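You operate a simulated robot arm through the tools that you are given. There is no shell and no other tool.

You are at the controls of a simulated robot arm. One attempt, no reset.

TASK
Wipe the green door clean, stow bracket E5 under it and lock it.
Fine: the white rag on the wing, put back; prop the door before you reach in; then prop down, door shut, black catch locked. All else on the wing and the padded table stays as it is. Where these are worked on the way, their far stop is far enough and under half their travel is too little: green door. What is to be rubbed or washed off counts as gone when no trace of it is left.

Only the result counts: the job must be done as asked and must still hold three seconds after the hand-in. Knocking over, shifting, dropping, spilling or breaking anything else fails it.

THE ROBOT
A 7-joint arm with a fingered hand on a trunk, on a base that drives. Base frame: it is fixed to the floor where the robot stands at the start and does not move with it; the origin is under the middle of the robot, x ahead of it, y to its left, z up. Units: mm, degrees, N and s.
Its first joint turns from -166.0 to 166.0 degrees. Places, roughly: bay under the green door [900, 300, 1000]; black catch [1000, 100, 1100]; black cover [1750, -2500, 1000]; black mat [1500, -2750, 250]; black prop [2500, 2300, 1000]; black stopper [2000, -2500, 1000]; blue bracket [2500, -2500, 1000]; blue catch [900, -300, 1100]; blue cover [1000, 2500, 1000]; blue latch [2700, 1500, 1100]; blue stopper [2000, -2500, 1000]; green door [900, 300, 1000]; green panel [1000, 4250, 1000]; grey strip [2000, -2750, 750]; left clamp [400, 0, 1100]; left seam [1500, -300, 1100]. Payload 4 kg.
The TCP is the grasp point between the finger pads, 30 mm short of the fingertips. In the tool frame z runs along the fingers and y along their closing line. Largest opening 104 mm; the body of the gripper starts 35 mm behind the TCP. The gripper is a hand of 4 fingers: y runs from the thumb to the fingers, the wrist lies at [-15, -113, -190] in the tool frame, and closing takes about 1.5 s.
Orientation is that of the tool frame in the base frame, as [roll, pitch, yaw] about the fixed x, y, z axes, in that order (R = Rz(yaw) Ry(pitch) Rx(roll)). With the fingers straight down and the wrist toward the robot, the tool's x, y and z point along [0, 1, 0], [1, 0, 0] and [0, 0, -1] of the base frame.

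THE INTERFACE
- The arm moves only by the tool servo_tool. Its argument "moves" is a list of rows, each an object of numbers (a shift or turn left out is 0, a gripper value left out holds the last): "tx", "ty", "tz": the shift along the tool's x, y, z in mm; "rx", "ry", "rz": the turn, a rotation vector about the tool's x, y, z in degrees. In form: [{"tx": .., "ty": .., "tz": .., "rx": .., "ry": .., "rz": ..}, ...]. A call has 1 to 20 rows; each row is the pose to reach, as a shift and turn from the pose commanded when the call began, along the tool's axes at that moment. "hand" is the finger opening in mm, from 0 to 104, set as the call begins (left out, the last holds). Each row takes 0.2 s and may step no farther than 50 mm and 8.6 degrees from the row before; otherwise, or with a gripper value out of range, the whole call is refused. Where a pose cannot be reached the arm comes as near as it can. A force on the tool above 70 N (or 10 N above the force at the start of the call, whichever is more), or a blocked arm, ends the call early, and 0.2 s more pass. The fingers move at their own pace (about 153 mm/s each) and stop on an object; they squeeze with about 29 N. The grip force told is the motor's: it shows also when the fingers shut on nothing. Time passes only in rows, and 0.2 s behind the last, so rows that repeat a pose let the fingers close. The reply holds the time, the measured pose of the TCP, the force on the tool along the base axes, the opening and the grip force, in the units named above and with some noise, with the torque about the TCP (base axes, N m) and any sound that the robot's microphone picked up, and new pictures: "show" is both (left out), scene, wrist or none.
- Cameras (640 x 400 px; columns grow to the right, rows downward): "scene" is now at [326.4, 166.6, 1281.4]; the picture's right is [-0.37, -0.93, 0.00], its down [-0.00, 0.00, -1.00] and it looks along [0.93, -0.37, -0.00] (base axes); focal length 214 px, centre (320, 200). "wrist" rides on the gripper at [61, -92, -130] in the tool frame; the picture's right is [-0.81, 0.28, -0.52], its down [-0.53, -0.71, 0.46] and it looks along [-0.24, 0.64, 0.72] (tool axes); focal length 275 px, centre (320, 200). There is no depth. A picture from a camera that has moved, and an enlarged one, comes with that camera's place and axes in the base frame and with its lens.
- base_move(legs): drives the robot by 1 to 6 legs, each [ahead, left, turn to the left] in mm, mm and degrees, along the robot's own axes; the way and the turn of a leg run together, so that a leg with both is an arc; at most 1500 mm and 180 degrees a leg. The arm and the cameras ride along, it lands a little off, and it stops where it bumps. It gives what a move gives, and a new picture of the scene camera.
- grasp_type(shape): the hand has 4 fingers and takes this shape, open, in about a second: jaw (thumb against the fingers, like two jaws); tri (thumb and two fingers); tip (a fingertip pinch); poke (one finger out to press); point (the index stretched); flat (the hand flat); cup (the hand cupped); fist (a fist). The gripper value then closes the fingers along that shape, each until it touches; the sizes above hold for jaw. It gives what a move gives, with no picture.
- head_to(pan, tilt): turns the head with the scene camera to pan (to the left, within 143 degrees either way) and tilt (down, from -29 to 69), counted from straight ahead of the robot. It gives what a move gives, and a new picture of the scene camera.
- zoom(camera, box): a new picture of the part [left, top, right, bottom] of that camera's present view, enlarged. It takes no simulated time.
- hand_in(): hands the job in; it is judged then, once.

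Nothing tells you exact positions but the pictures and the camera data. Unless the task says otherwise, let go and move clear before handing in.

The tools are called after "Emit:" as a command line: name --argument value ..., lists and objects as JSON in quotes. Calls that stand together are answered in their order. servo_tool: Moves the arm, as the interface text tells. Its arguments: {"type":"object","properties":{"moves":{"type":"array","items":{"type":"object","properties":{"tx":{"type":"number"},"ty":{"type":"number"},"tz":{"type":"number"},"rx":{"type":"number"},"ry":{"type":"number"},"rz":{"type":"number"}}}},"hand":{"type":"number"},"show":{"type":"string","enum":["both","scene","wrist","none"]}},"required":["moves"]} The other tools are called the same way: grasp_type (shape) gives the hand a shape; base_move (legs) drives the base; head_to (pan, tilt) turns the head that bears the scene camera; zoom (camera, box) takes an enlarged picture of a part of a camera's view; hand_in () hands the job in.

At the start:

```text
time: 0.0
eef_pos: [408.2, 248.7, 1457.1]
orientation: [180.0, 0.1, 90.0]
ft_force: [0.3, 0.3, 0.0]
moment: [-0.02, 0.03, 0.01]
finger_gap: 103.6
finger_force: 0.1
shape: jaw
robot x, y, heading: [-2.1, -4.7, 0.1]
head pan, tilt: [-21.5, 0.1]
```

scene: 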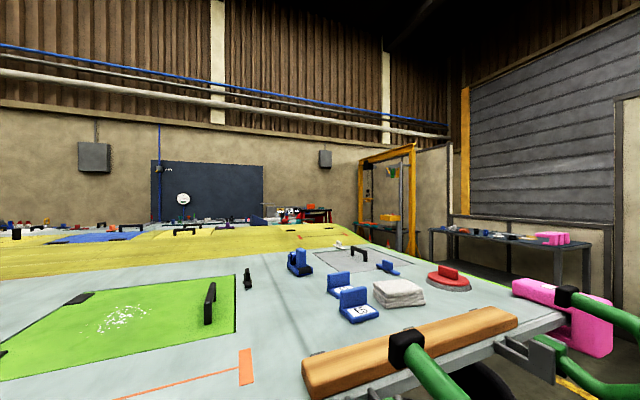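
wrist: 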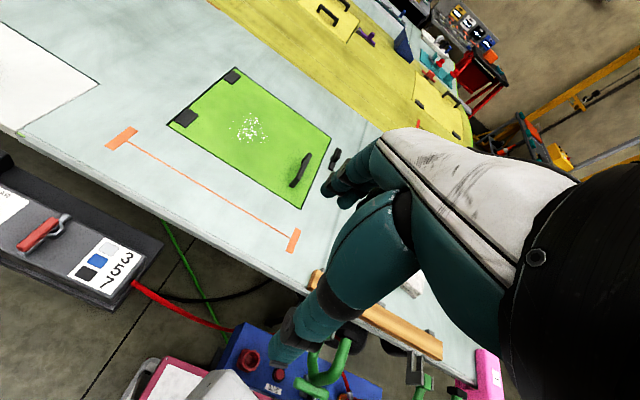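

I see the wing ahead with the green door (white smear), a black handle, a black catch, blue brackets and a white rag to the right. I'll look closer before moving anything.

Emit:
zoom --camera "scene" --box '[240, 220, 480, 370]'

Emit:
zoom --camera "scene" --box '[0, 250, 280, 400]'

Emit:
zoom --camera "wrist" --box '[80, 50, 360, 260]'

Emit:
head_to --pan 0 --tilt 35

```text
2.67 times, centred on (360, 295) of scene
camera zoom: at [326.4, 166.6, 1281.4], right [-0.37, -0.93, 0.0], down [0.0, 0.0, -1.0], along [0.93, -0.37, 0.0], focal length 572 px, centre (213, -53)
```

zoom: 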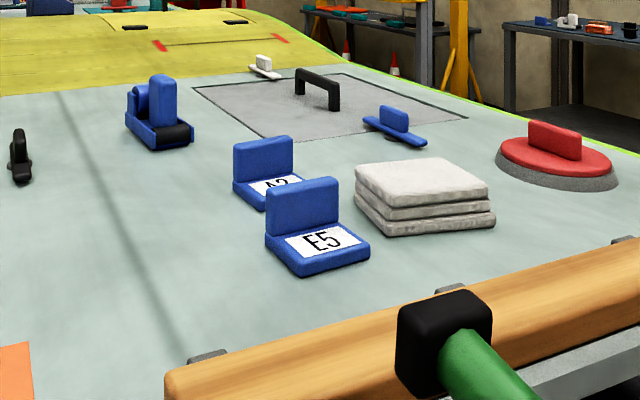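

```text
2.29 times, centred on (140, 325) of scene
camera zoom: at [326.4, 166.6, 1281.4], right [-0.37, -0.93, 0.0], down [0.0, 0.0, -1.0], along [0.93, -0.37, 0.0], focal length 490 px, centre (731, -86)
```

zoom: 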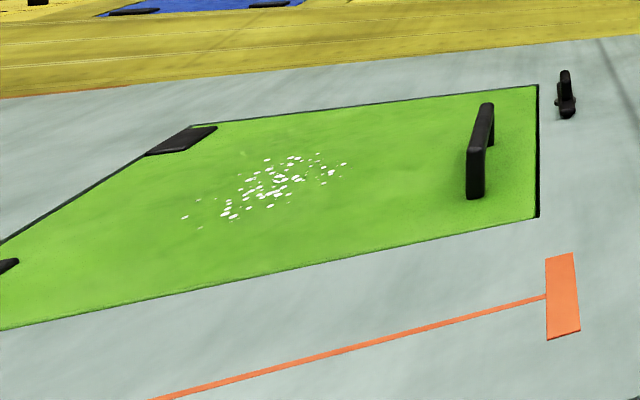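

```text
1.90 times, centred on (220, 155) of wrist
camera zoom: at [316.8, 309.5, 1587.6], right [0.28, -0.81, 0.52], down [-0.71, -0.53, -0.46], along [0.64, -0.24, -0.72], focal length 524 px, centre (510, 286)
```

zoom: 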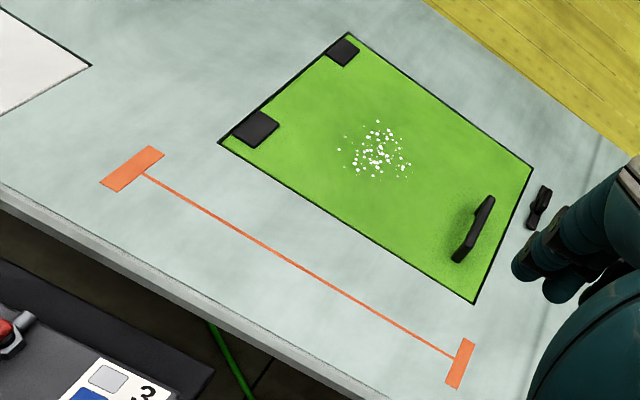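

```text
time: 1.0
eef_pos: [408.8, 248.4, 1456.2]
orientation: [180.0, 0.0, 89.9]
ft_force: [0.5, 0.1, -0.2]
moment: [-0.03, -0.02, -0.01]
finger_gap: 103.6
finger_force: 0.0
shape: jaw
robot x, y, heading: [-1.8, 0.6, -0.0]
head pan, tilt: [0.0, 35.0]
camera scene: at [330.7, 199.6, 1225.4], right [0.0, -1.0, 0.0], down [-0.57, 0.0, -0.82], along [0.82, 0.0, -0.57], focal length 214 px, centre (320, 200)
```

scene: 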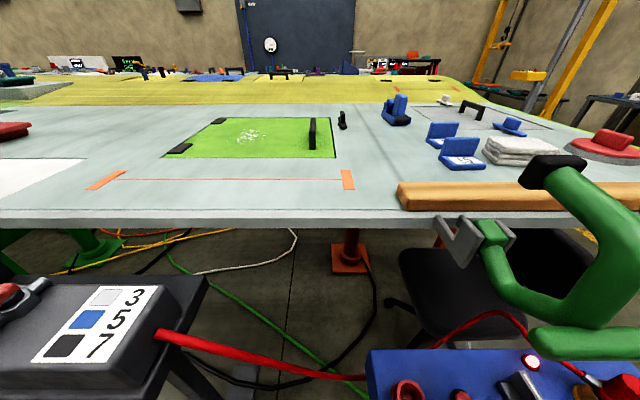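

The door hinges are on its left side, the handle near its right edge, and the catch is just right of the door. I'm zooming for accurate measurements.

Emit:
zoom --camera "scene" --box '[160, 80, 360, 205]'

Emit:
zoom --camera "scene" --box '[360, 80, 560, 205]'

Emit:
zoom --camera "wrist" --box '[280, 0, 480, 125]'

```text
3.20 times, centred on (260, 142) of scene
camera zoom: at [330.7, 199.6, 1225.4], right [0.0, -1.0, 0.0], down [-0.57, 0.0, -0.82], along [0.82, 0.0, -0.57], focal length 686 px, centre (512, 384)
```

zoom: 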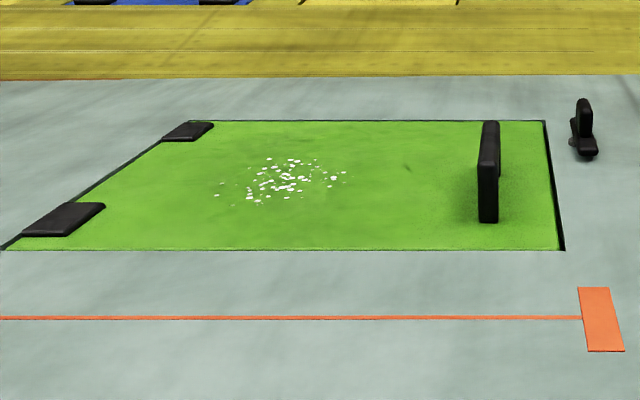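

```text
3.20 times, centred on (460, 142) of scene
camera zoom: at [330.7, 199.6, 1225.4], right [0.0, -1.0, 0.0], down [-0.57, 0.0, -0.82], along [0.82, 0.0, -0.57], focal length 686 px, centre (-128, 384)
```

zoom: 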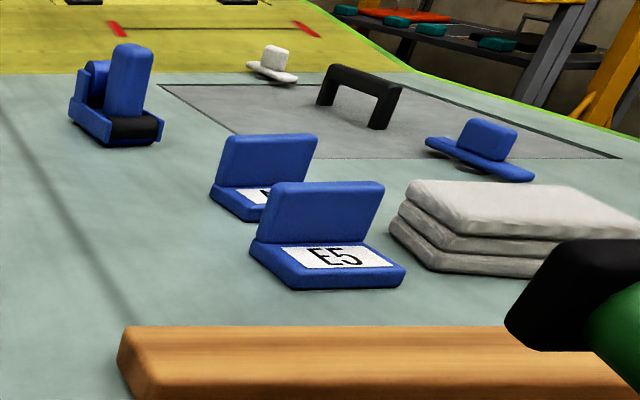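

```text
3.20 times, centred on (380, 62) of wrist
camera zoom: at [316.8, 309.5, 1587.6], right [0.28, -0.81, 0.52], down [-0.71, -0.53, -0.46], along [0.64, -0.24, -0.72], focal length 881 px, centre (128, 640)
```

zoom: 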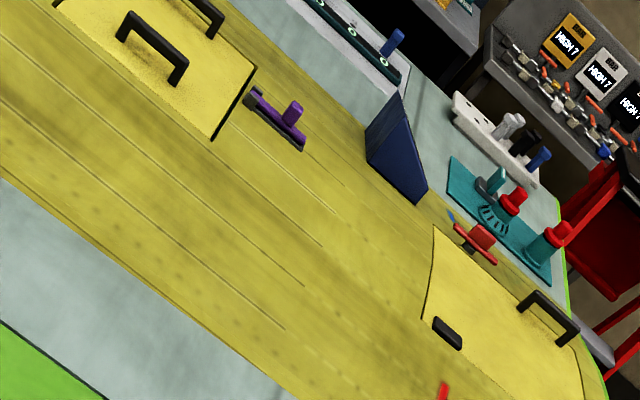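

The wing surface comes out near z≈1050. The door spans about x 727–1038, y 168–520, the handle is at about (827, 213), the catch at (940, 135), E5 at (700, -65) and the rag at (720, -182). I'm moving the hand closer for a better wrist view of the catch.

Emit:
servo_tool --moves '[{"tx": -18, "ty": 37, "tz": 16}, {"tx": -36, "ty": 74, "tz": 33}, {"tx": -54, "ty": 111, "tz": 49}, {"tx": -71, "ty": 148, "tz": 65}, {"tx": -89, "ty": 185, "tz": 82}, {"tx": -107, "ty": 222, "tz": 98}, {"tx": -125, "ty": 258, "tz": 114}, {"tx": -143, "ty": 295, "tz": 131}, {"tx": -161, "ty": 332, "tz": 147}, {"tx": -178, "ty": 369, "tz": 163}, {"tx": -196, "ty": 406, "tz": 180}, {"tx": -214, "ty": 443, "tz": 196}, {"tx": -214, "ty": 443, "tz": 196}]'

```text
time: 3.8
eef_pos: [852.5, 36.5, 1259.4]
orientation: [-179.9, 0.1, 90.1]
ft_force: [-1.0, -0.7, 0.9]
moment: [-0.01, -0.04, -0.01]
finger_gap: 103.8
finger_force: 0.1
shape: jaw
robot x, y, heading: [2.6, -3.5, 0.3]
head pan, tilt: [0.0, 35.0]
camera scene: at [330.6, 199.6, 1225.4], right [0.0, -1.0, 0.0], down [-0.57, 0.0, -0.82], along [0.82, 0.0, -0.57], focal length 214 px, centre (320, 200)
camera wrist: at [760.5, 98.3, 1389.7], right [0.28, -0.81, 0.52], down [-0.71, -0.53, -0.46], along [0.64, -0.24, -0.72], focal length 275 px, centre (320, 200)
```

scene: 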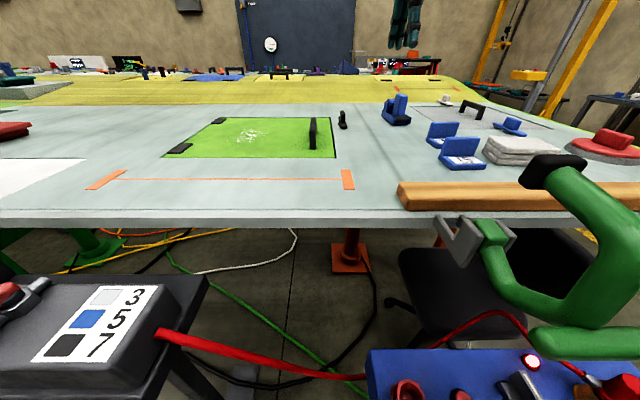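
wrist: 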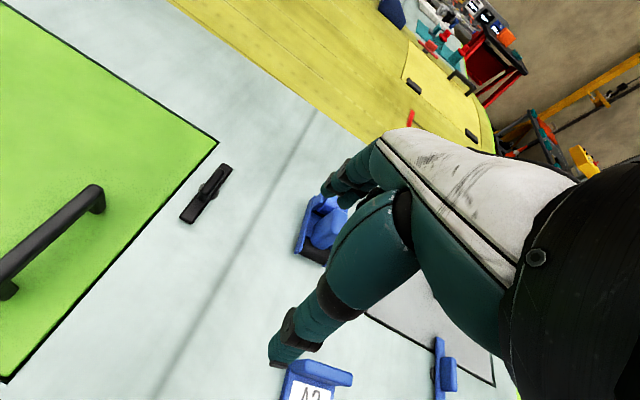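

Emit:
zoom --camera "wrist" --box '[120, 120, 320, 245]'

Emit:
zoom --camera "wrist" --box '[0, 120, 240, 270]'

Emit:
zoom --camera "scene" --box '[300, 95, 380, 165]'

```text
3.20 times, centred on (220, 182) of wrist
camera zoom: at [760.5, 98.3, 1389.7], right [0.28, -0.81, 0.52], down [-0.71, -0.53, -0.46], along [0.64, -0.24, -0.72], focal length 881 px, centre (640, 256)
```

zoom: 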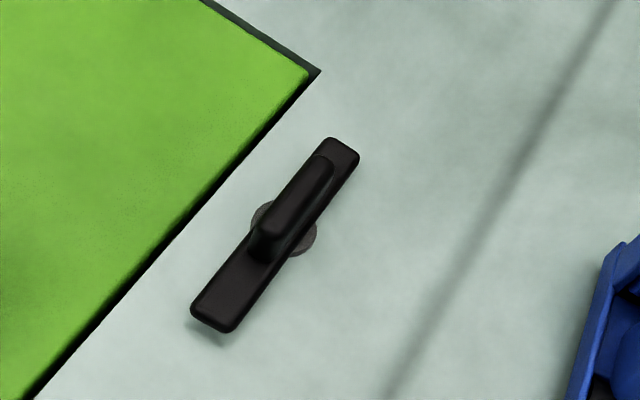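

```text
2.67 times, centred on (120, 195) of wrist
camera zoom: at [760.5, 98.3, 1389.7], right [0.28, -0.81, 0.52], down [-0.71, -0.53, -0.46], along [0.64, -0.24, -0.72], focal length 734 px, centre (853, 213)
```

zoom: 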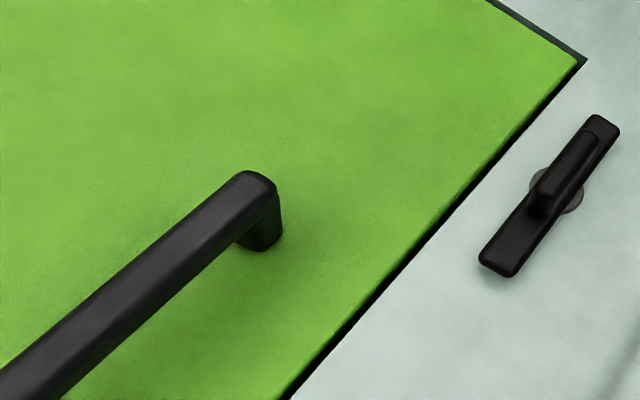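

```text
5.71 times, centred on (340, 130) of scene
camera zoom: at [330.6, 199.6, 1225.4], right [0.0, -1.0, 0.0], down [-0.57, 0.0, -0.82], along [0.82, 0.0, -0.57], focal length 1226 px, centre (206, 600)
```

zoom: 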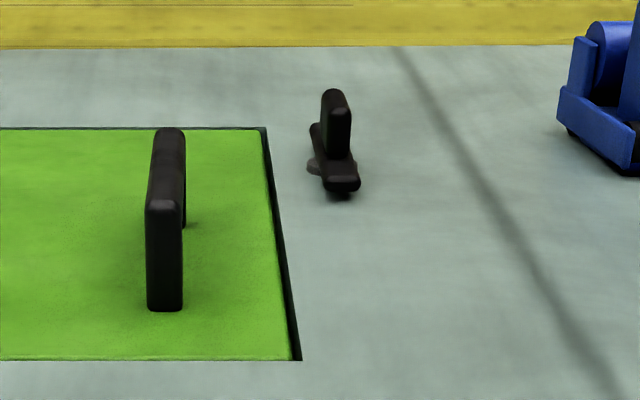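

The catch is a bar pivoting about (962, 136), lying along the door's edge (unlocked), with a fin on top to turn it. Next I take a closer look at the rag and E5.

Emit:
servo_tool --moves '[{"tx": -35, "ty": -25, "tz": -3}, {"tx": -70, "ty": -49, "tz": -6}, {"tx": -105, "ty": -74, "tz": -9}, {"tx": -140, "ty": -98, "tz": -12}, {"tx": -175, "ty": -122, "tz": -15}, {"tx": -210, "ty": -147, "tz": -18}, {"tx": -245, "ty": -171, "tz": -21}, {"tx": -280, "ty": -196, "tz": -24}, {"tx": -315, "ty": -220, "tz": -27}, {"tx": -315, "ty": -220, "tz": -27}]'

Emit:
zoom --camera "wrist" --box '[0, 100, 320, 300]'

```text
time: 6.0
eef_pos: [630.1, -280.2, 1288.7]
orientation: [180.0, 0.0, 90.1]
ft_force: [0.4, -0.3, 0.4]
moment: [-0.03, 0.03, -0.03]
finger_gap: 103.8
finger_force: 0.1
shape: jaw
robot x, y, heading: [2.3, 1.2, 0.0]
head pan, tilt: [0.0, 35.0]
camera scene: at [330.7, 199.5, 1225.4], right [0.0, -1.0, 0.0], down [-0.57, 0.0, -0.82], along [0.82, 0.0, -0.57], focal length 214 px, centre (320, 200)
camera wrist: at [538.1, -220.0, 1419.3], right [0.28, -0.81, 0.52], down [-0.71, -0.53, -0.46], along [0.64, -0.24, -0.72], focal length 275 px, centre (320, 200)
```

scene: 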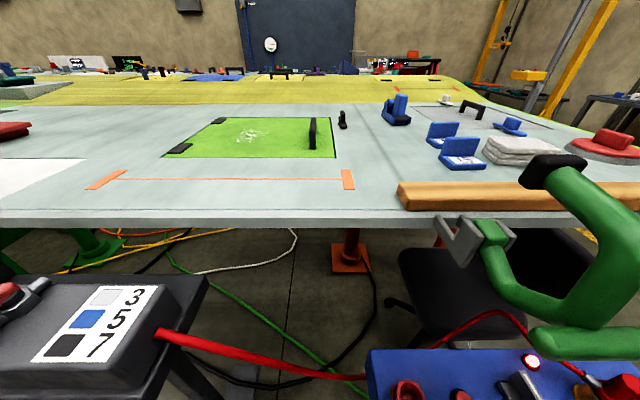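
wrist: 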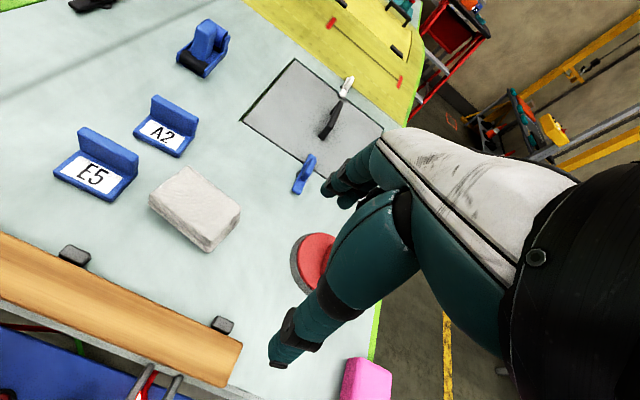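

```text
2.00 times, centred on (160, 200) of wrist
camera zoom: at [538.1, -220.0, 1419.3], right [0.28, -0.81, 0.52], down [-0.71, -0.53, -0.46], along [0.64, -0.24, -0.72], focal length 551 px, centre (640, 200)
```

zoom: 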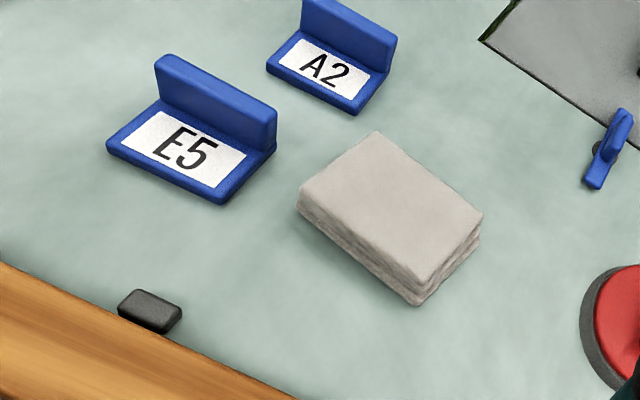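

The rag sits with its centre near (717, -180), about 64×87×33 mm, turned by about 8°. I'm moving above it with the closing line across its short side.

Emit:
servo_tool --moves '[{"tx": 25, "ty": 22, "tz": 27, "rz": 2}, {"tx": 50, "ty": 44, "tz": 54, "rz": 4}, {"tx": 75, "ty": 66, "tz": 82, "rz": 6}, {"tx": 100, "ty": 87, "tz": 109, "rz": 8}, {"tx": 100, "ty": 87, "tz": 109, "rz": 8}]'

Emit:
zoom --camera "wrist" --box '[160, 140, 480, 400]'

```text
time: 7.2
eef_pos: [714.5, -181.6, 1177.9]
orientation: [179.9, 0.0, 82.1]
ft_force: [0.0, -0.7, 0.3]
moment: [-0.03, 0.01, 0.0]
finger_gap: 103.8
finger_force: 0.1
shape: jaw
robot x, y, heading: [2.5, 2.0, -0.1]
head pan, tilt: [0.0, 35.0]
camera scene: at [330.6, 199.5, 1225.4], right [0.0, -1.0, 0.0], down [-0.57, 0.0, -0.82], along [0.82, 0.0, -0.57], focal length 214 px, centre (320, 200)
camera wrist: at [633.2, -108.8, 1309.5], right [0.16, -0.84, 0.52], down [-0.78, -0.43, -0.46], along [0.6, -0.33, -0.72], focal length 275 px, centre (320, 200)
```

scene: 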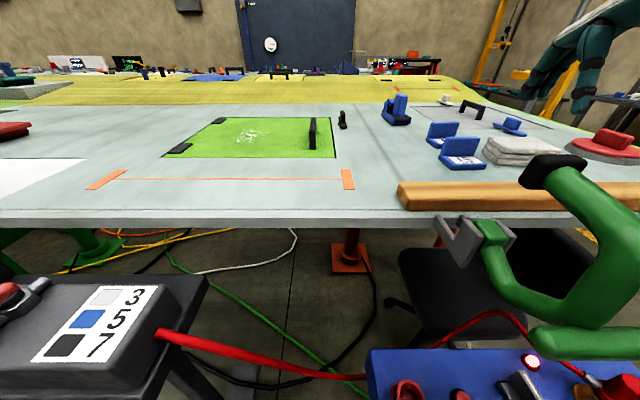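
wrist: 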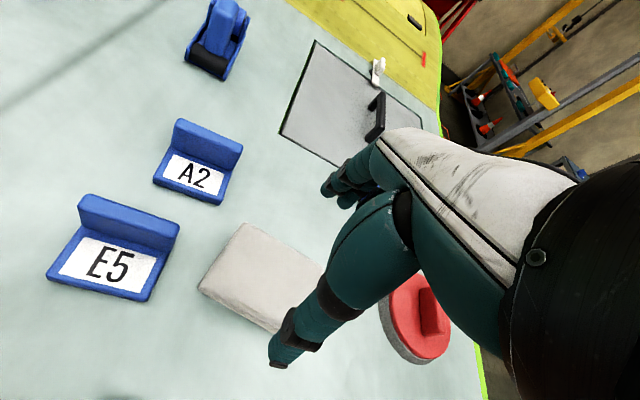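

```text
1.54 times, centred on (320, 270) of wrist
camera zoom: at [633.2, -108.8, 1309.5], right [0.16, -0.84, 0.52], down [-0.78, -0.43, -0.46], along [0.6, -0.33, -0.72], focal length 424 px, centre (320, 92)
```

zoom: 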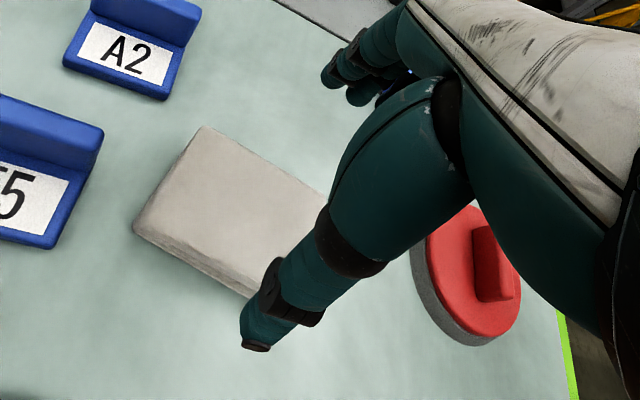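

The hand is centred over the rag. I lower it so the fingertips reach about mid-height, then close.

Emit:
servo_tool --moves '[{"ty": 3, "tz": 22}, {"ty": 3, "tz": 44}, {"ty": 3, "tz": 66}, {"ty": 3, "tz": 86}, {"ty": 3, "tz": 86}]'

Emit:
zoom --camera "scene" --box '[440, 80, 640, 205]'

```text
time: 8.4
eef_pos: [720.8, -180.0, 1092.8]
orientation: [180.0, 0.1, 81.9]
ft_force: [0.1, -0.3, 0.9]
moment: [-0.03, 0.0, 0.02]
finger_gap: 103.8
finger_force: 0.1
shape: jaw
robot x, y, heading: [-0.7, 1.0, 0.0]
head pan, tilt: [0.0, 35.0]
camera scene: at [330.7, 199.5, 1225.3], right [0.0, -1.0, 0.0], down [-0.57, 0.0, -0.82], along [0.82, 0.0, -0.57], focal length 214 px, centre (320, 200)
camera wrist: at [638.2, -107.5, 1224.1], right [0.16, -0.84, 0.52], down [-0.78, -0.43, -0.46], along [0.6, -0.33, -0.72], focal length 275 px, centre (320, 200)
```

scene: 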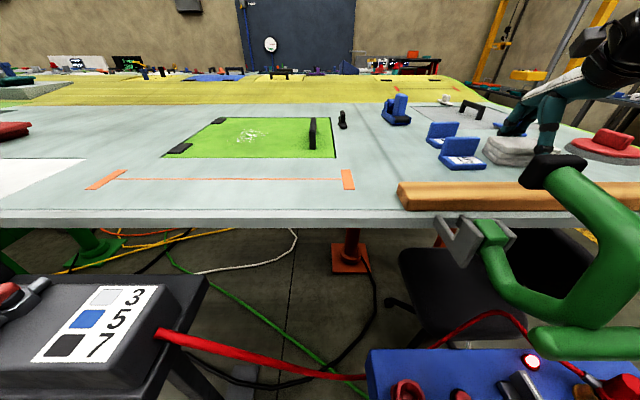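
wrist: 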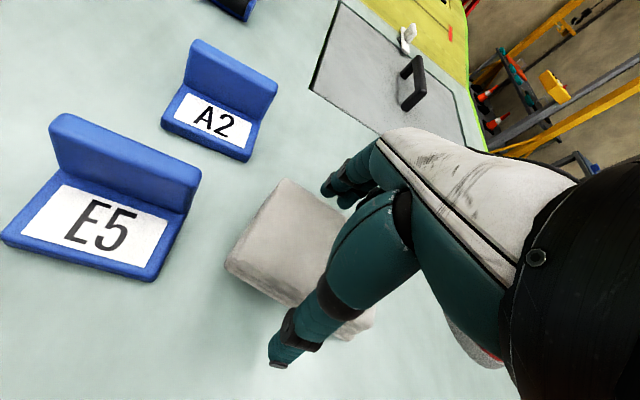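

```text
3.20 times, centred on (540, 142) of scene
camera zoom: at [330.7, 199.5, 1225.3], right [0.0, -1.0, 0.0], down [-0.57, 0.0, -0.82], along [0.82, 0.0, -0.57], focal length 686 px, centre (-384, 384)
```

zoom: 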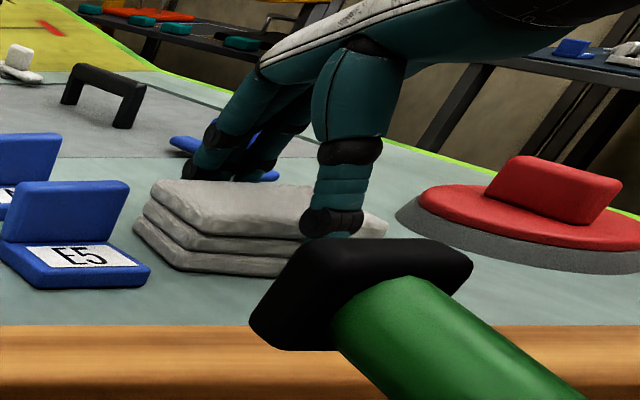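

The fingers straddle the rag nicely, so I'm closing on it.

Emit:
servo_tool --hand 0 --moves '[{"tz": 0}, {"tz": 0}, {"tz": 0}, {"tz": 0}, {"tz": 0}, {"tz": 0}, {"tz": 0}, {"tz": 0}]'

Emit:
zoom --camera "scene" --box '[440, 80, 640, 205]'

```text
time: 10.2
eef_pos: [720.6, -181.1, 1092.6]
orientation: [-179.9, 0.0, 82.1]
ft_force: [-0.4, 1.1, -1.4]
moment: [0.03, 0.02, 0.01]
finger_gap: 59.4
finger_force: 29.2
shape: jaw
robot x, y, heading: [2.0, -1.5, 0.2]
head pan, tilt: [0.0, 35.0]
camera scene: at [330.7, 199.5, 1225.3], right [0.0, -1.0, 0.0], down [-0.57, 0.0, -0.82], along [0.82, 0.0, -0.57], focal length 214 px, centre (320, 200)
camera wrist: at [638.2, -107.5, 1224.3], right [0.16, -0.84, 0.52], down [-0.78, -0.43, -0.46], along [0.6, -0.33, -0.72], focal length 275 px, centre (320, 200)
```

scene: 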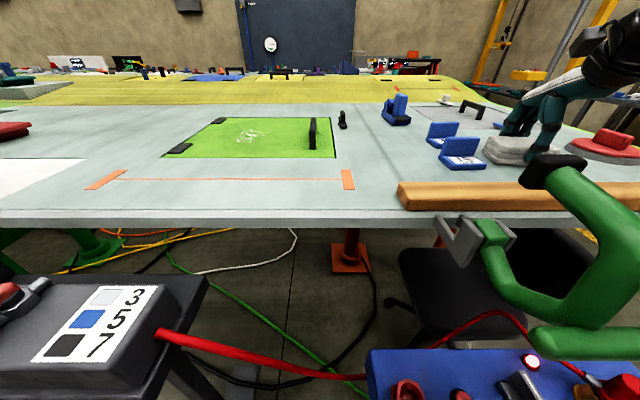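
wrist: 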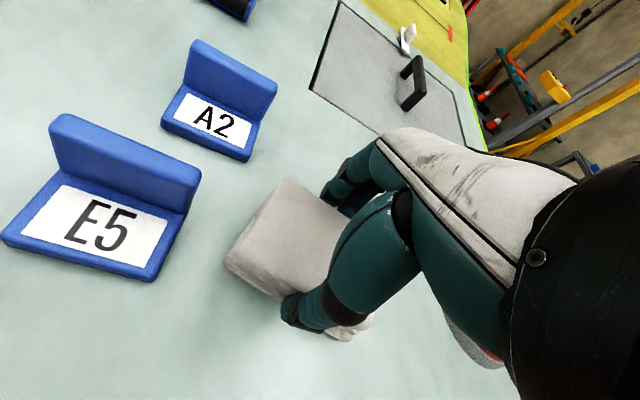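

```text
3.20 times, centred on (540, 142) of scene
camera zoom: at [330.7, 199.5, 1225.3], right [0.0, -1.0, 0.0], down [-0.57, 0.0, -0.82], along [0.82, 0.0, -0.57], focal length 686 px, centre (-384, 384)
```

zoom: 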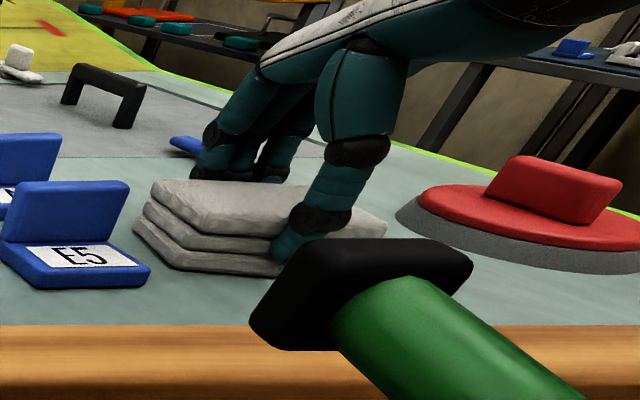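

The rag is held (59 mm, 29 N). Its put-back pose is TCP (720.6, -181.1, 1092.6), yaw 82. Now I lift it and carry it high over to the smear on the door at about (856, 372).

Emit:
servo_tool --moves '[{"tz": -30}, {"tz": -60}, {"tz": -85}, {"tz": -108}, {"tx": 45, "ty": 5, "tz": -108}, {"tx": 90, "ty": 9, "tz": -108}, {"tx": 135, "ty": 14, "tz": -108}, {"tx": 180, "ty": 18, "tz": -108}, {"tx": 225, "ty": 23, "tz": -108}, {"tx": 270, "ty": 27, "tz": -108}, {"tx": 315, "ty": 32, "tz": -108}, {"tx": 360, "ty": 36, "tz": -108}, {"tx": 405, "ty": 41, "tz": -108}, {"tx": 450, "ty": 45, "tz": -108}, {"tx": 495, "ty": 50, "tz": -108}, {"tx": 540, "ty": 54, "tz": -108}, {"tx": 566, "ty": 57, "tz": -108}, {"tx": 566, "ty": 57, "tz": -108}]'

Emit:
zoom --camera "scene" --box '[160, 60, 400, 210]'

```text
time: 14.0
eef_pos: [855.1, 370.9, 1198.5]
orientation: [180.0, 0.0, 82.0]
ft_force: [-0.7, 0.7, -0.3]
moment: [0.02, 0.01, -0.01]
finger_gap: 59.3
finger_force: 29.2
shape: jaw
robot x, y, heading: [-1.4, 2.3, -0.1]
head pan, tilt: [0.0, 35.0]
camera scene: at [330.6, 199.7, 1225.3], right [0.0, -1.0, 0.0], down [-0.57, 0.0, -0.82], along [0.82, 0.0, -0.57], focal length 214 px, centre (320, 200)
camera wrist: at [772.3, 444.0, 1329.3], right [0.16, -0.84, 0.52], down [-0.78, -0.43, -0.46], along [0.6, -0.33, -0.72], focal length 275 px, centre (320, 200)
```

scene: 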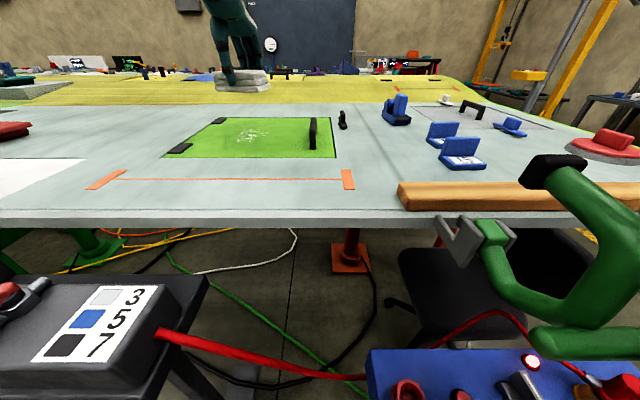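
wrist: 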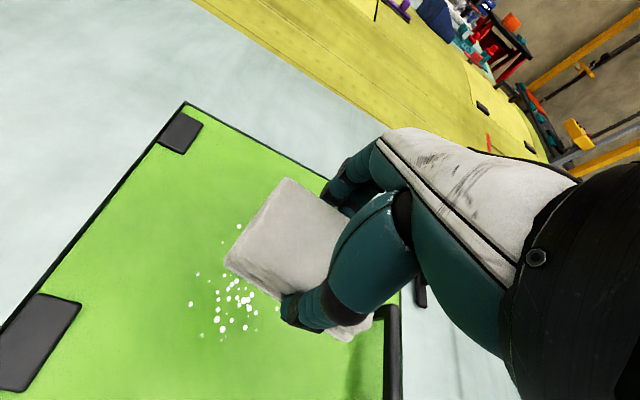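

```text
2.67 times, centred on (280, 135) of scene
camera zoom: at [330.6, 199.7, 1225.3], right [0.0, -1.0, 0.0], down [-0.57, 0.0, -0.82], along [0.82, 0.0, -0.57], focal length 572 px, centre (427, 373)
```

zoom: 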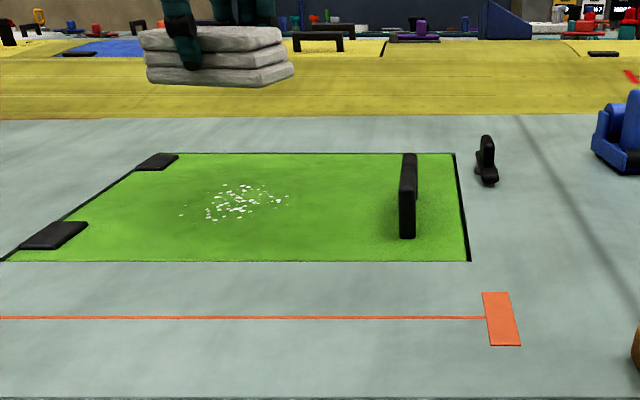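

The rag is level in the hand. I'm lowering it gently onto the smear to find contact.

Emit:
servo_tool --moves '[{"tz": 30}, {"tz": 60}, {"tz": 85}, {"tz": 98}, {"tz": 102}, {"tz": 105}, {"tz": 107}, {"tz": 107}]' --show "scene"

Emit:
zoom --camera "scene" --box '[160, 60, 400, 210]'

```text
time: 15.8
eef_pos: [856.3, 372.2, 1092.7]
orientation: [180.0, 0.1, 81.9]
ft_force: [1.3, -0.3, -0.8]
moment: [-0.01, -0.02, -0.01]
finger_gap: 59.3
finger_force: 29.3
shape: jaw
robot x, y, heading: [0.3, 1.4, -0.2]
head pan, tilt: [0.0, 35.0]
camera scene: at [330.7, 199.6, 1225.3], right [0.0, -1.0, 0.0], down [-0.57, 0.0, -0.82], along [0.82, 0.0, -0.57], focal length 214 px, centre (320, 200)
```

scene: 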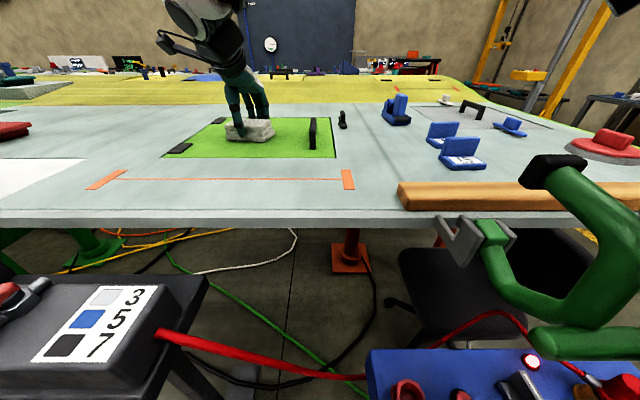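

```text
2.67 times, centred on (280, 135) of scene
camera zoom: at [330.7, 199.6, 1225.3], right [0.0, -1.0, 0.0], down [-0.57, 0.0, -0.82], along [0.82, 0.0, -0.57], focal length 572 px, centre (427, 373)
```

zoom: 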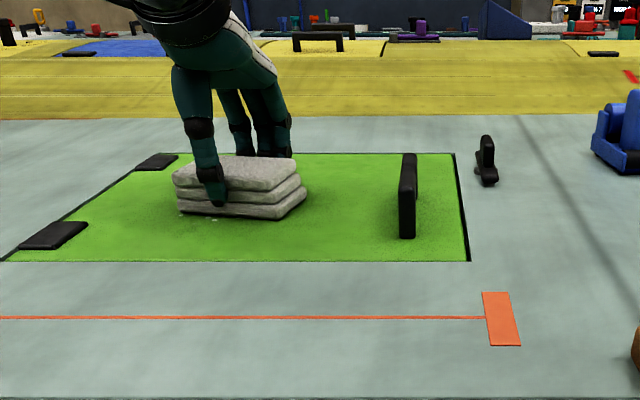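

It's about at the surface with no force yet. I go on down in 1 mm steps.

Emit:
servo_tool --moves '[{"tz": 1}, {"tz": 2}, {"tz": 3}, {"tz": 3}]' --show "none"

```text
time: 16.8
eef_pos: [856.6, 373.6, 1092.9]
orientation: [179.8, -0.1, 82.0]
ft_force: [0.5, 0.3, 14.5]
moment: [-0.04, -0.01, 0.03]
finger_gap: 59.3
finger_force: 29.2
shape: jaw
robot x, y, heading: [-3.0, 0.2, -0.1]
head pan, tilt: [0.0, 35.0]
```

Contact gives about 14 N. I ease off 1 mm and start the wiping strokes on the far half.

Emit:
servo_tool --moves '[{"tx": 17, "ty": 0, "tz": -1}, {"tx": 50, "ty": 0, "tz": -1}, {"tx": 50, "ty": 30, "tz": -1}, {"tx": 17, "ty": 30, "tz": -1}, {"tx": -17, "ty": 30, "tz": -1}, {"tx": -50, "ty": 30, "tz": -1}, {"tx": -50, "ty": 58, "tz": -1}, {"tx": -17, "ty": 58, "tz": -1}, {"tx": 17, "ty": 58, "tz": -1}, {"tx": 50, "ty": 58, "tz": -1}, {"tx": 50, "ty": 30, "tz": -1}, {"tx": 17, "ty": 15, "tz": -1}, {"tx": -17, "ty": 15, "tz": -1}, {"tx": -50, "ty": 0, "tz": -1}, {"tx": -17, "ty": 0, "tz": -1}, {"tx": 17, "ty": 0, "tz": -1}, {"tx": 50, "ty": -5, "tz": -1}, {"tx": 17, "ty": -5, "tz": -1}, {"tx": 0, "ty": 0, "tz": -1}]' --show "both"

Emit:
zoom --camera "scene" --box '[160, 60, 400, 210]'

```text
time: 20.8
eef_pos: [856.7, 373.6, 1091.8]
orientation: [-180.0, 0.0, 82.0]
ft_force: [-0.3, -0.1, 3.5]
moment: [0.01, 0.01, -0.02]
finger_gap: 58.6
finger_force: 28.9
shape: jaw
robot x, y, heading: [-0.8, 2.7, -0.2]
head pan, tilt: [0.0, 35.0]
camera scene: at [330.3, 199.8, 1225.4], right [0.0, -1.0, 0.0], down [-0.57, 0.0, -0.82], along [0.82, 0.0, -0.57], focal length 214 px, centre (320, 200)
camera wrist: at [775.2, 446.8, 1222.6], right [0.16, -0.84, 0.52], down [-0.78, -0.43, -0.46], along [0.6, -0.33, -0.72], focal length 275 px, centre (320, 200)
```

scene: 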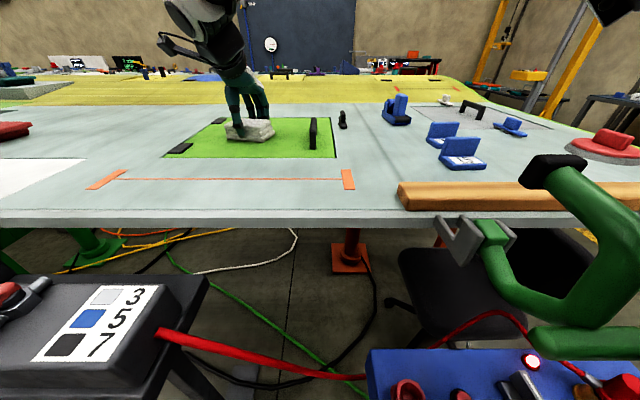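
wrist: 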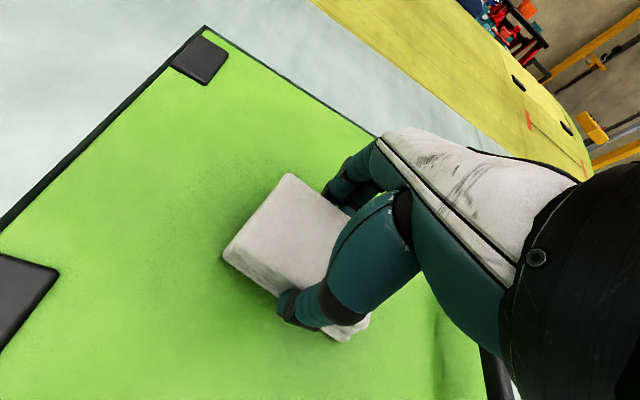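

```text
2.67 times, centred on (280, 135) of scene
camera zoom: at [330.3, 199.8, 1225.4], right [0.0, -1.0, 0.0], down [-0.57, 0.0, -0.82], along [0.82, 0.0, -0.57], focal length 572 px, centre (427, 373)
```

zoom: 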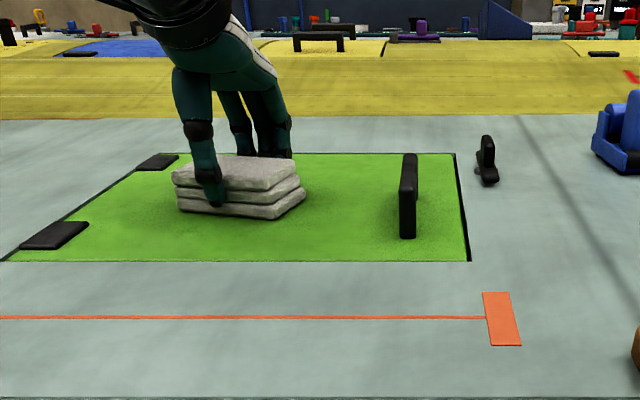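

Most is gone already. I do the same strokes over the near half.

Emit:
servo_tool --moves '[{"tx": 17, "ty": -15, "tz": 0.5}, {"tx": 50, "ty": -20, "tz": 0.5}, {"tx": 17, "ty": -30, "tz": 0.5}, {"tx": -17, "ty": -30, "tz": 0.5}, {"tx": -50, "ty": -30, "tz": 0.5}, {"tx": -50, "ty": -55, "tz": 0.5}, {"tx": -17, "ty": -55, "tz": 0.5}, {"tx": 17, "ty": -55, "tz": 0.5}, {"tx": 50, "ty": -55, "tz": 0.5}, {"tx": 60, "ty": -30, "tz": 0.5}, {"tx": 60, "ty": 0, "tz": 0.5}, {"tx": 60, "ty": 30, "tz": 0.5}, {"tx": 60, "ty": 0, "tz": 0.5}, {"tx": 25, "ty": -15, "tz": 0.5}, {"tx": -10, "ty": -15, "tz": 0.5}, {"tx": -45, "ty": -15, "tz": 0.5}, {"tx": -45, "ty": 15, "tz": 0.5}, {"tx": -20, "ty": 10, "tz": 0.5}, {"tx": 0, "ty": 0, "tz": 0.5}]' --show "none"

Emit:
servo_tool --moves '[{"tz": -30}, {"tz": -70}, {"tz": -108}, {"tx": -40, "tz": -125}, {"tx": -85, "tz": -125}, {"tx": -130, "tz": -125}, {"tx": -130, "tz": -125}]'

Emit:
zoom --camera "scene" --box '[160, 60, 400, 210]'

Emit:
zoom --camera "wrist" --box '[0, 60, 320, 400]'

```text
time: 24.8
eef_pos: [856.5, 371.6, 1092.5]
orientation: [-180.0, 0.0, 81.9]
ft_force: [0.3, -0.3, -1.3]
moment: [0.0, 0.0, -0.01]
finger_gap: 58.9
finger_force: 29.4
shape: jaw
robot x, y, heading: [-2.8, 0.7, 0.0]
head pan, tilt: [0.0, 35.0]
```

```text
time: 26.4
eef_pos: [836.9, 245.8, 1217.2]
orientation: [-180.0, 0.0, 82.0]
ft_force: [0.4, 0.0, -0.9]
moment: [-0.01, -0.01, 0.01]
finger_gap: 58.7
finger_force: 29.0
shape: jaw
robot x, y, heading: [-2.2, 1.3, 0.1]
head pan, tilt: [0.0, 35.0]
camera scene: at [330.7, 199.6, 1225.3], right [0.0, -1.0, 0.0], down [-0.57, 0.0, -0.82], along [0.82, 0.0, -0.57], focal length 214 px, centre (320, 200)
camera wrist: at [754.8, 317.6, 1348.1], right [0.16, -0.84, 0.52], down [-0.78, -0.43, -0.46], along [0.6, -0.33, -0.72], focal length 275 px, centre (320, 200)
```

scene: 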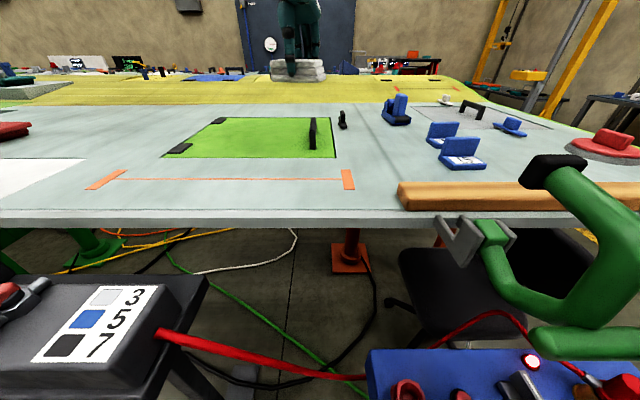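
wrist: 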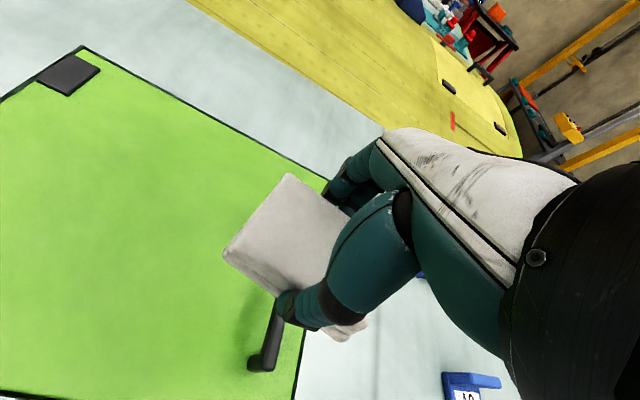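

```text
2.67 times, centred on (280, 135) of scene
camera zoom: at [330.7, 199.6, 1225.3], right [0.0, -1.0, 0.0], down [-0.57, 0.0, -0.82], along [0.82, 0.0, -0.57], focal length 572 px, centre (427, 373)
```

zoom: 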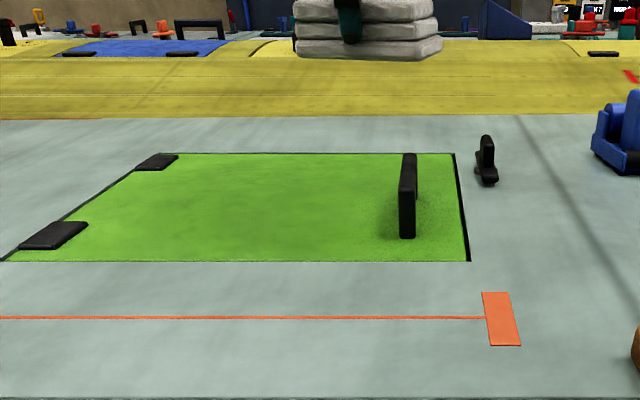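

```text
1.18 times, centred on (160, 230) of wrist
camera zoom: at [754.8, 317.6, 1348.1], right [0.16, -0.84, 0.52], down [-0.78, -0.43, -0.46], along [0.6, -0.33, -0.72], focal length 324 px, centre (508, 165)
```

zoom: 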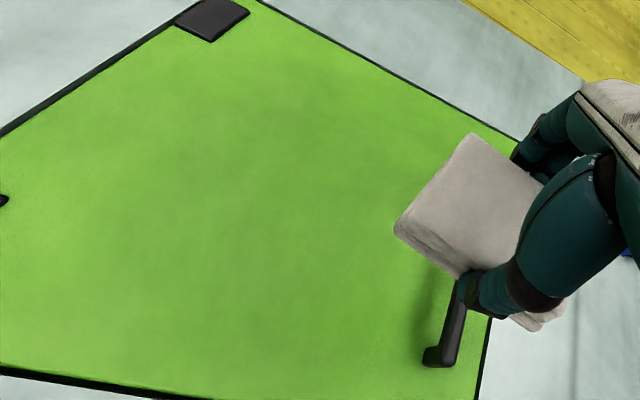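

The door looks clean. I double-check with stronger zooms for any residual specks.

Emit:
zoom --camera "scene" --box '[200, 110, 300, 165]'

Emit:
zoom --camera "scene" --box '[260, 110, 340, 165]'

Emit:
zoom --camera "wrist" --box '[60, 80, 280, 240]'

```text
6.40 times, centred on (250, 138) of scene
camera zoom: at [330.7, 199.6, 1225.3], right [0.0, -1.0, 0.0], down [-0.57, 0.0, -0.82], along [0.82, 0.0, -0.57], focal length 1373 px, centre (768, 600)
```

zoom: 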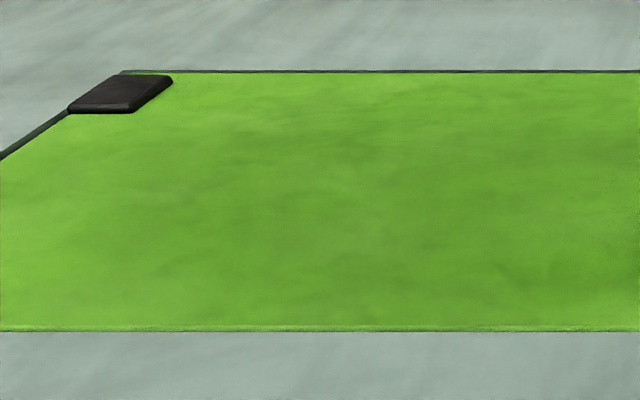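

```text
7.27 times, centred on (300, 138) of scene
camera zoom: at [330.7, 199.6, 1225.3], right [0.0, -1.0, 0.0], down [-0.57, 0.0, -0.82], along [0.82, 0.0, -0.57], focal length 1560 px, centre (466, 654)
```

zoom: 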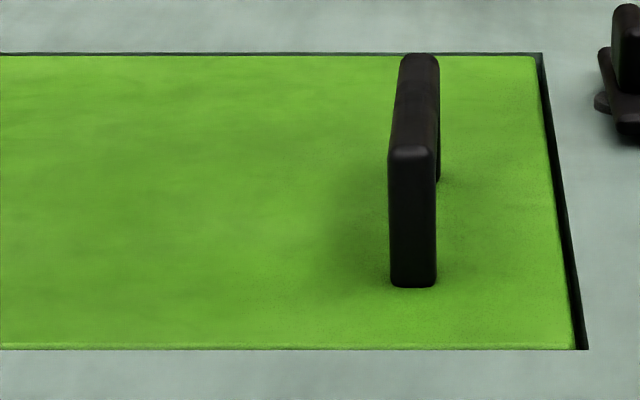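

```text
2.50 times, centred on (170, 160) of wrist
camera zoom: at [754.8, 317.6, 1348.1], right [0.16, -0.84, 0.52], down [-0.78, -0.43, -0.46], along [0.6, -0.33, -0.72], focal length 688 px, centre (695, 300)
```

zoom: 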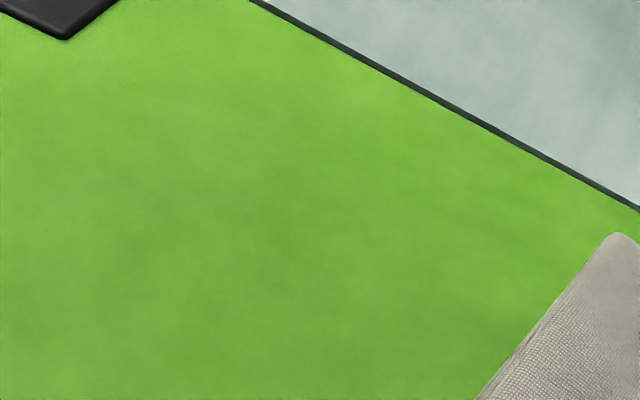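

The door is clean. Now I carry the rag back to exactly where it came from.

Emit:
servo_tool --moves '[{"tx": -44, "ty": -6}, {"tx": -88, "ty": -12}, {"tx": -132, "ty": -17}, {"tx": -176, "ty": -23}, {"tx": -220, "ty": -29}, {"tx": -264, "ty": -35}, {"tx": -308, "ty": -40}, {"tx": -352, "ty": -46}, {"tx": -396, "ty": -52}, {"tx": -436, "ty": -57}, {"tx": -436, "ty": -57, "tz": 40}, {"tx": -436, "ty": -57, "tz": 80}, {"tx": -436, "ty": -57, "tz": 105}, {"tx": -436, "ty": -57, "tz": 116}, {"tx": -436, "ty": -57, "tz": 121}, {"tx": -436, "ty": -57, "tz": 123.5}, {"tx": -436, "ty": -57, "tz": 123.5}]'

Emit:
zoom --camera "scene" --box '[440, 80, 640, 205]'

```text
time: 30.0
eef_pos: [720.9, -180.7, 1093.7]
orientation: [-180.0, 0.0, 82.1]
ft_force: [0.9, 0.2, -0.5]
moment: [-0.04, 0.0, 0.0]
finger_gap: 58.7
finger_force: 28.7
shape: jaw
robot x, y, heading: [-0.3, 2.1, -0.2]
head pan, tilt: [0.0, 35.0]
camera scene: at [330.7, 199.5, 1225.3], right [0.0, -1.0, 0.0], down [-0.57, 0.0, -0.82], along [0.82, 0.0, -0.57], focal length 214 px, centre (320, 200)
camera wrist: at [639.1, -107.6, 1224.7], right [0.16, -0.84, 0.52], down [-0.78, -0.43, -0.46], along [0.6, -0.33, -0.72], focal length 275 px, centre (320, 200)
```

scene: 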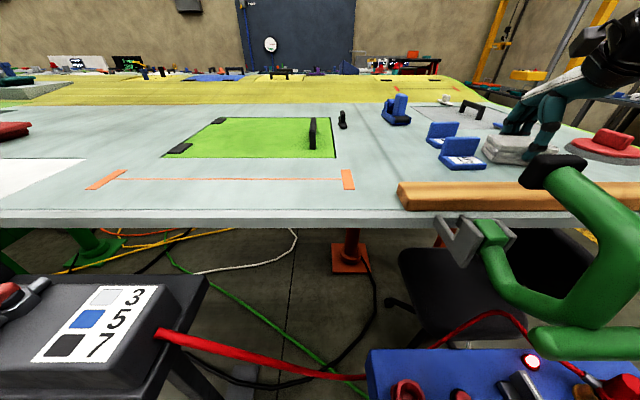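
wrist: 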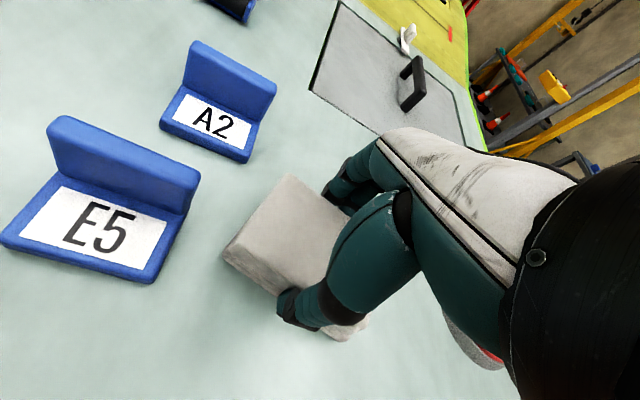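

```text
3.20 times, centred on (540, 142) of scene
camera zoom: at [330.7, 199.5, 1225.3], right [0.0, -1.0, 0.0], down [-0.57, 0.0, -0.82], along [0.82, 0.0, -0.57], focal length 686 px, centre (-384, 384)
```

zoom: 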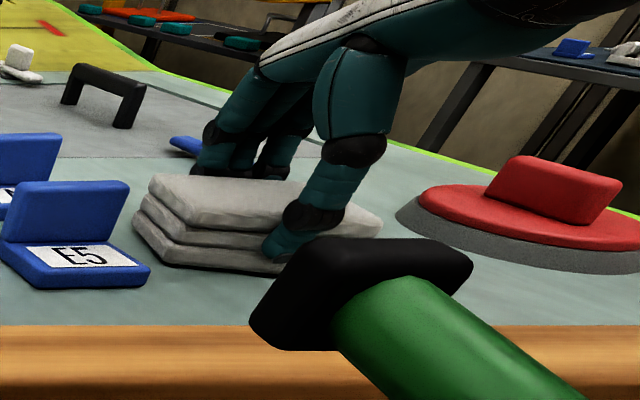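

The rag is right above its spot, a couple of mm high. I lower it until it touches.

Emit:
servo_tool --moves '[{"tz": 1}, {"tz": 2}, {"tz": 2}]' --show "none"

```text
time: 30.8
eef_pos: [721.2, -181.5, 1091.3]
orientation: [179.9, 0.0, 82.0]
ft_force: [-2.1, 0.9, 5.2]
moment: [0.04, 0.04, -0.01]
finger_gap: 58.3
finger_force: 29.0
shape: jaw
robot x, y, heading: [-0.1, -1.6, 0.2]
head pan, tilt: [0.0, 35.0]
```

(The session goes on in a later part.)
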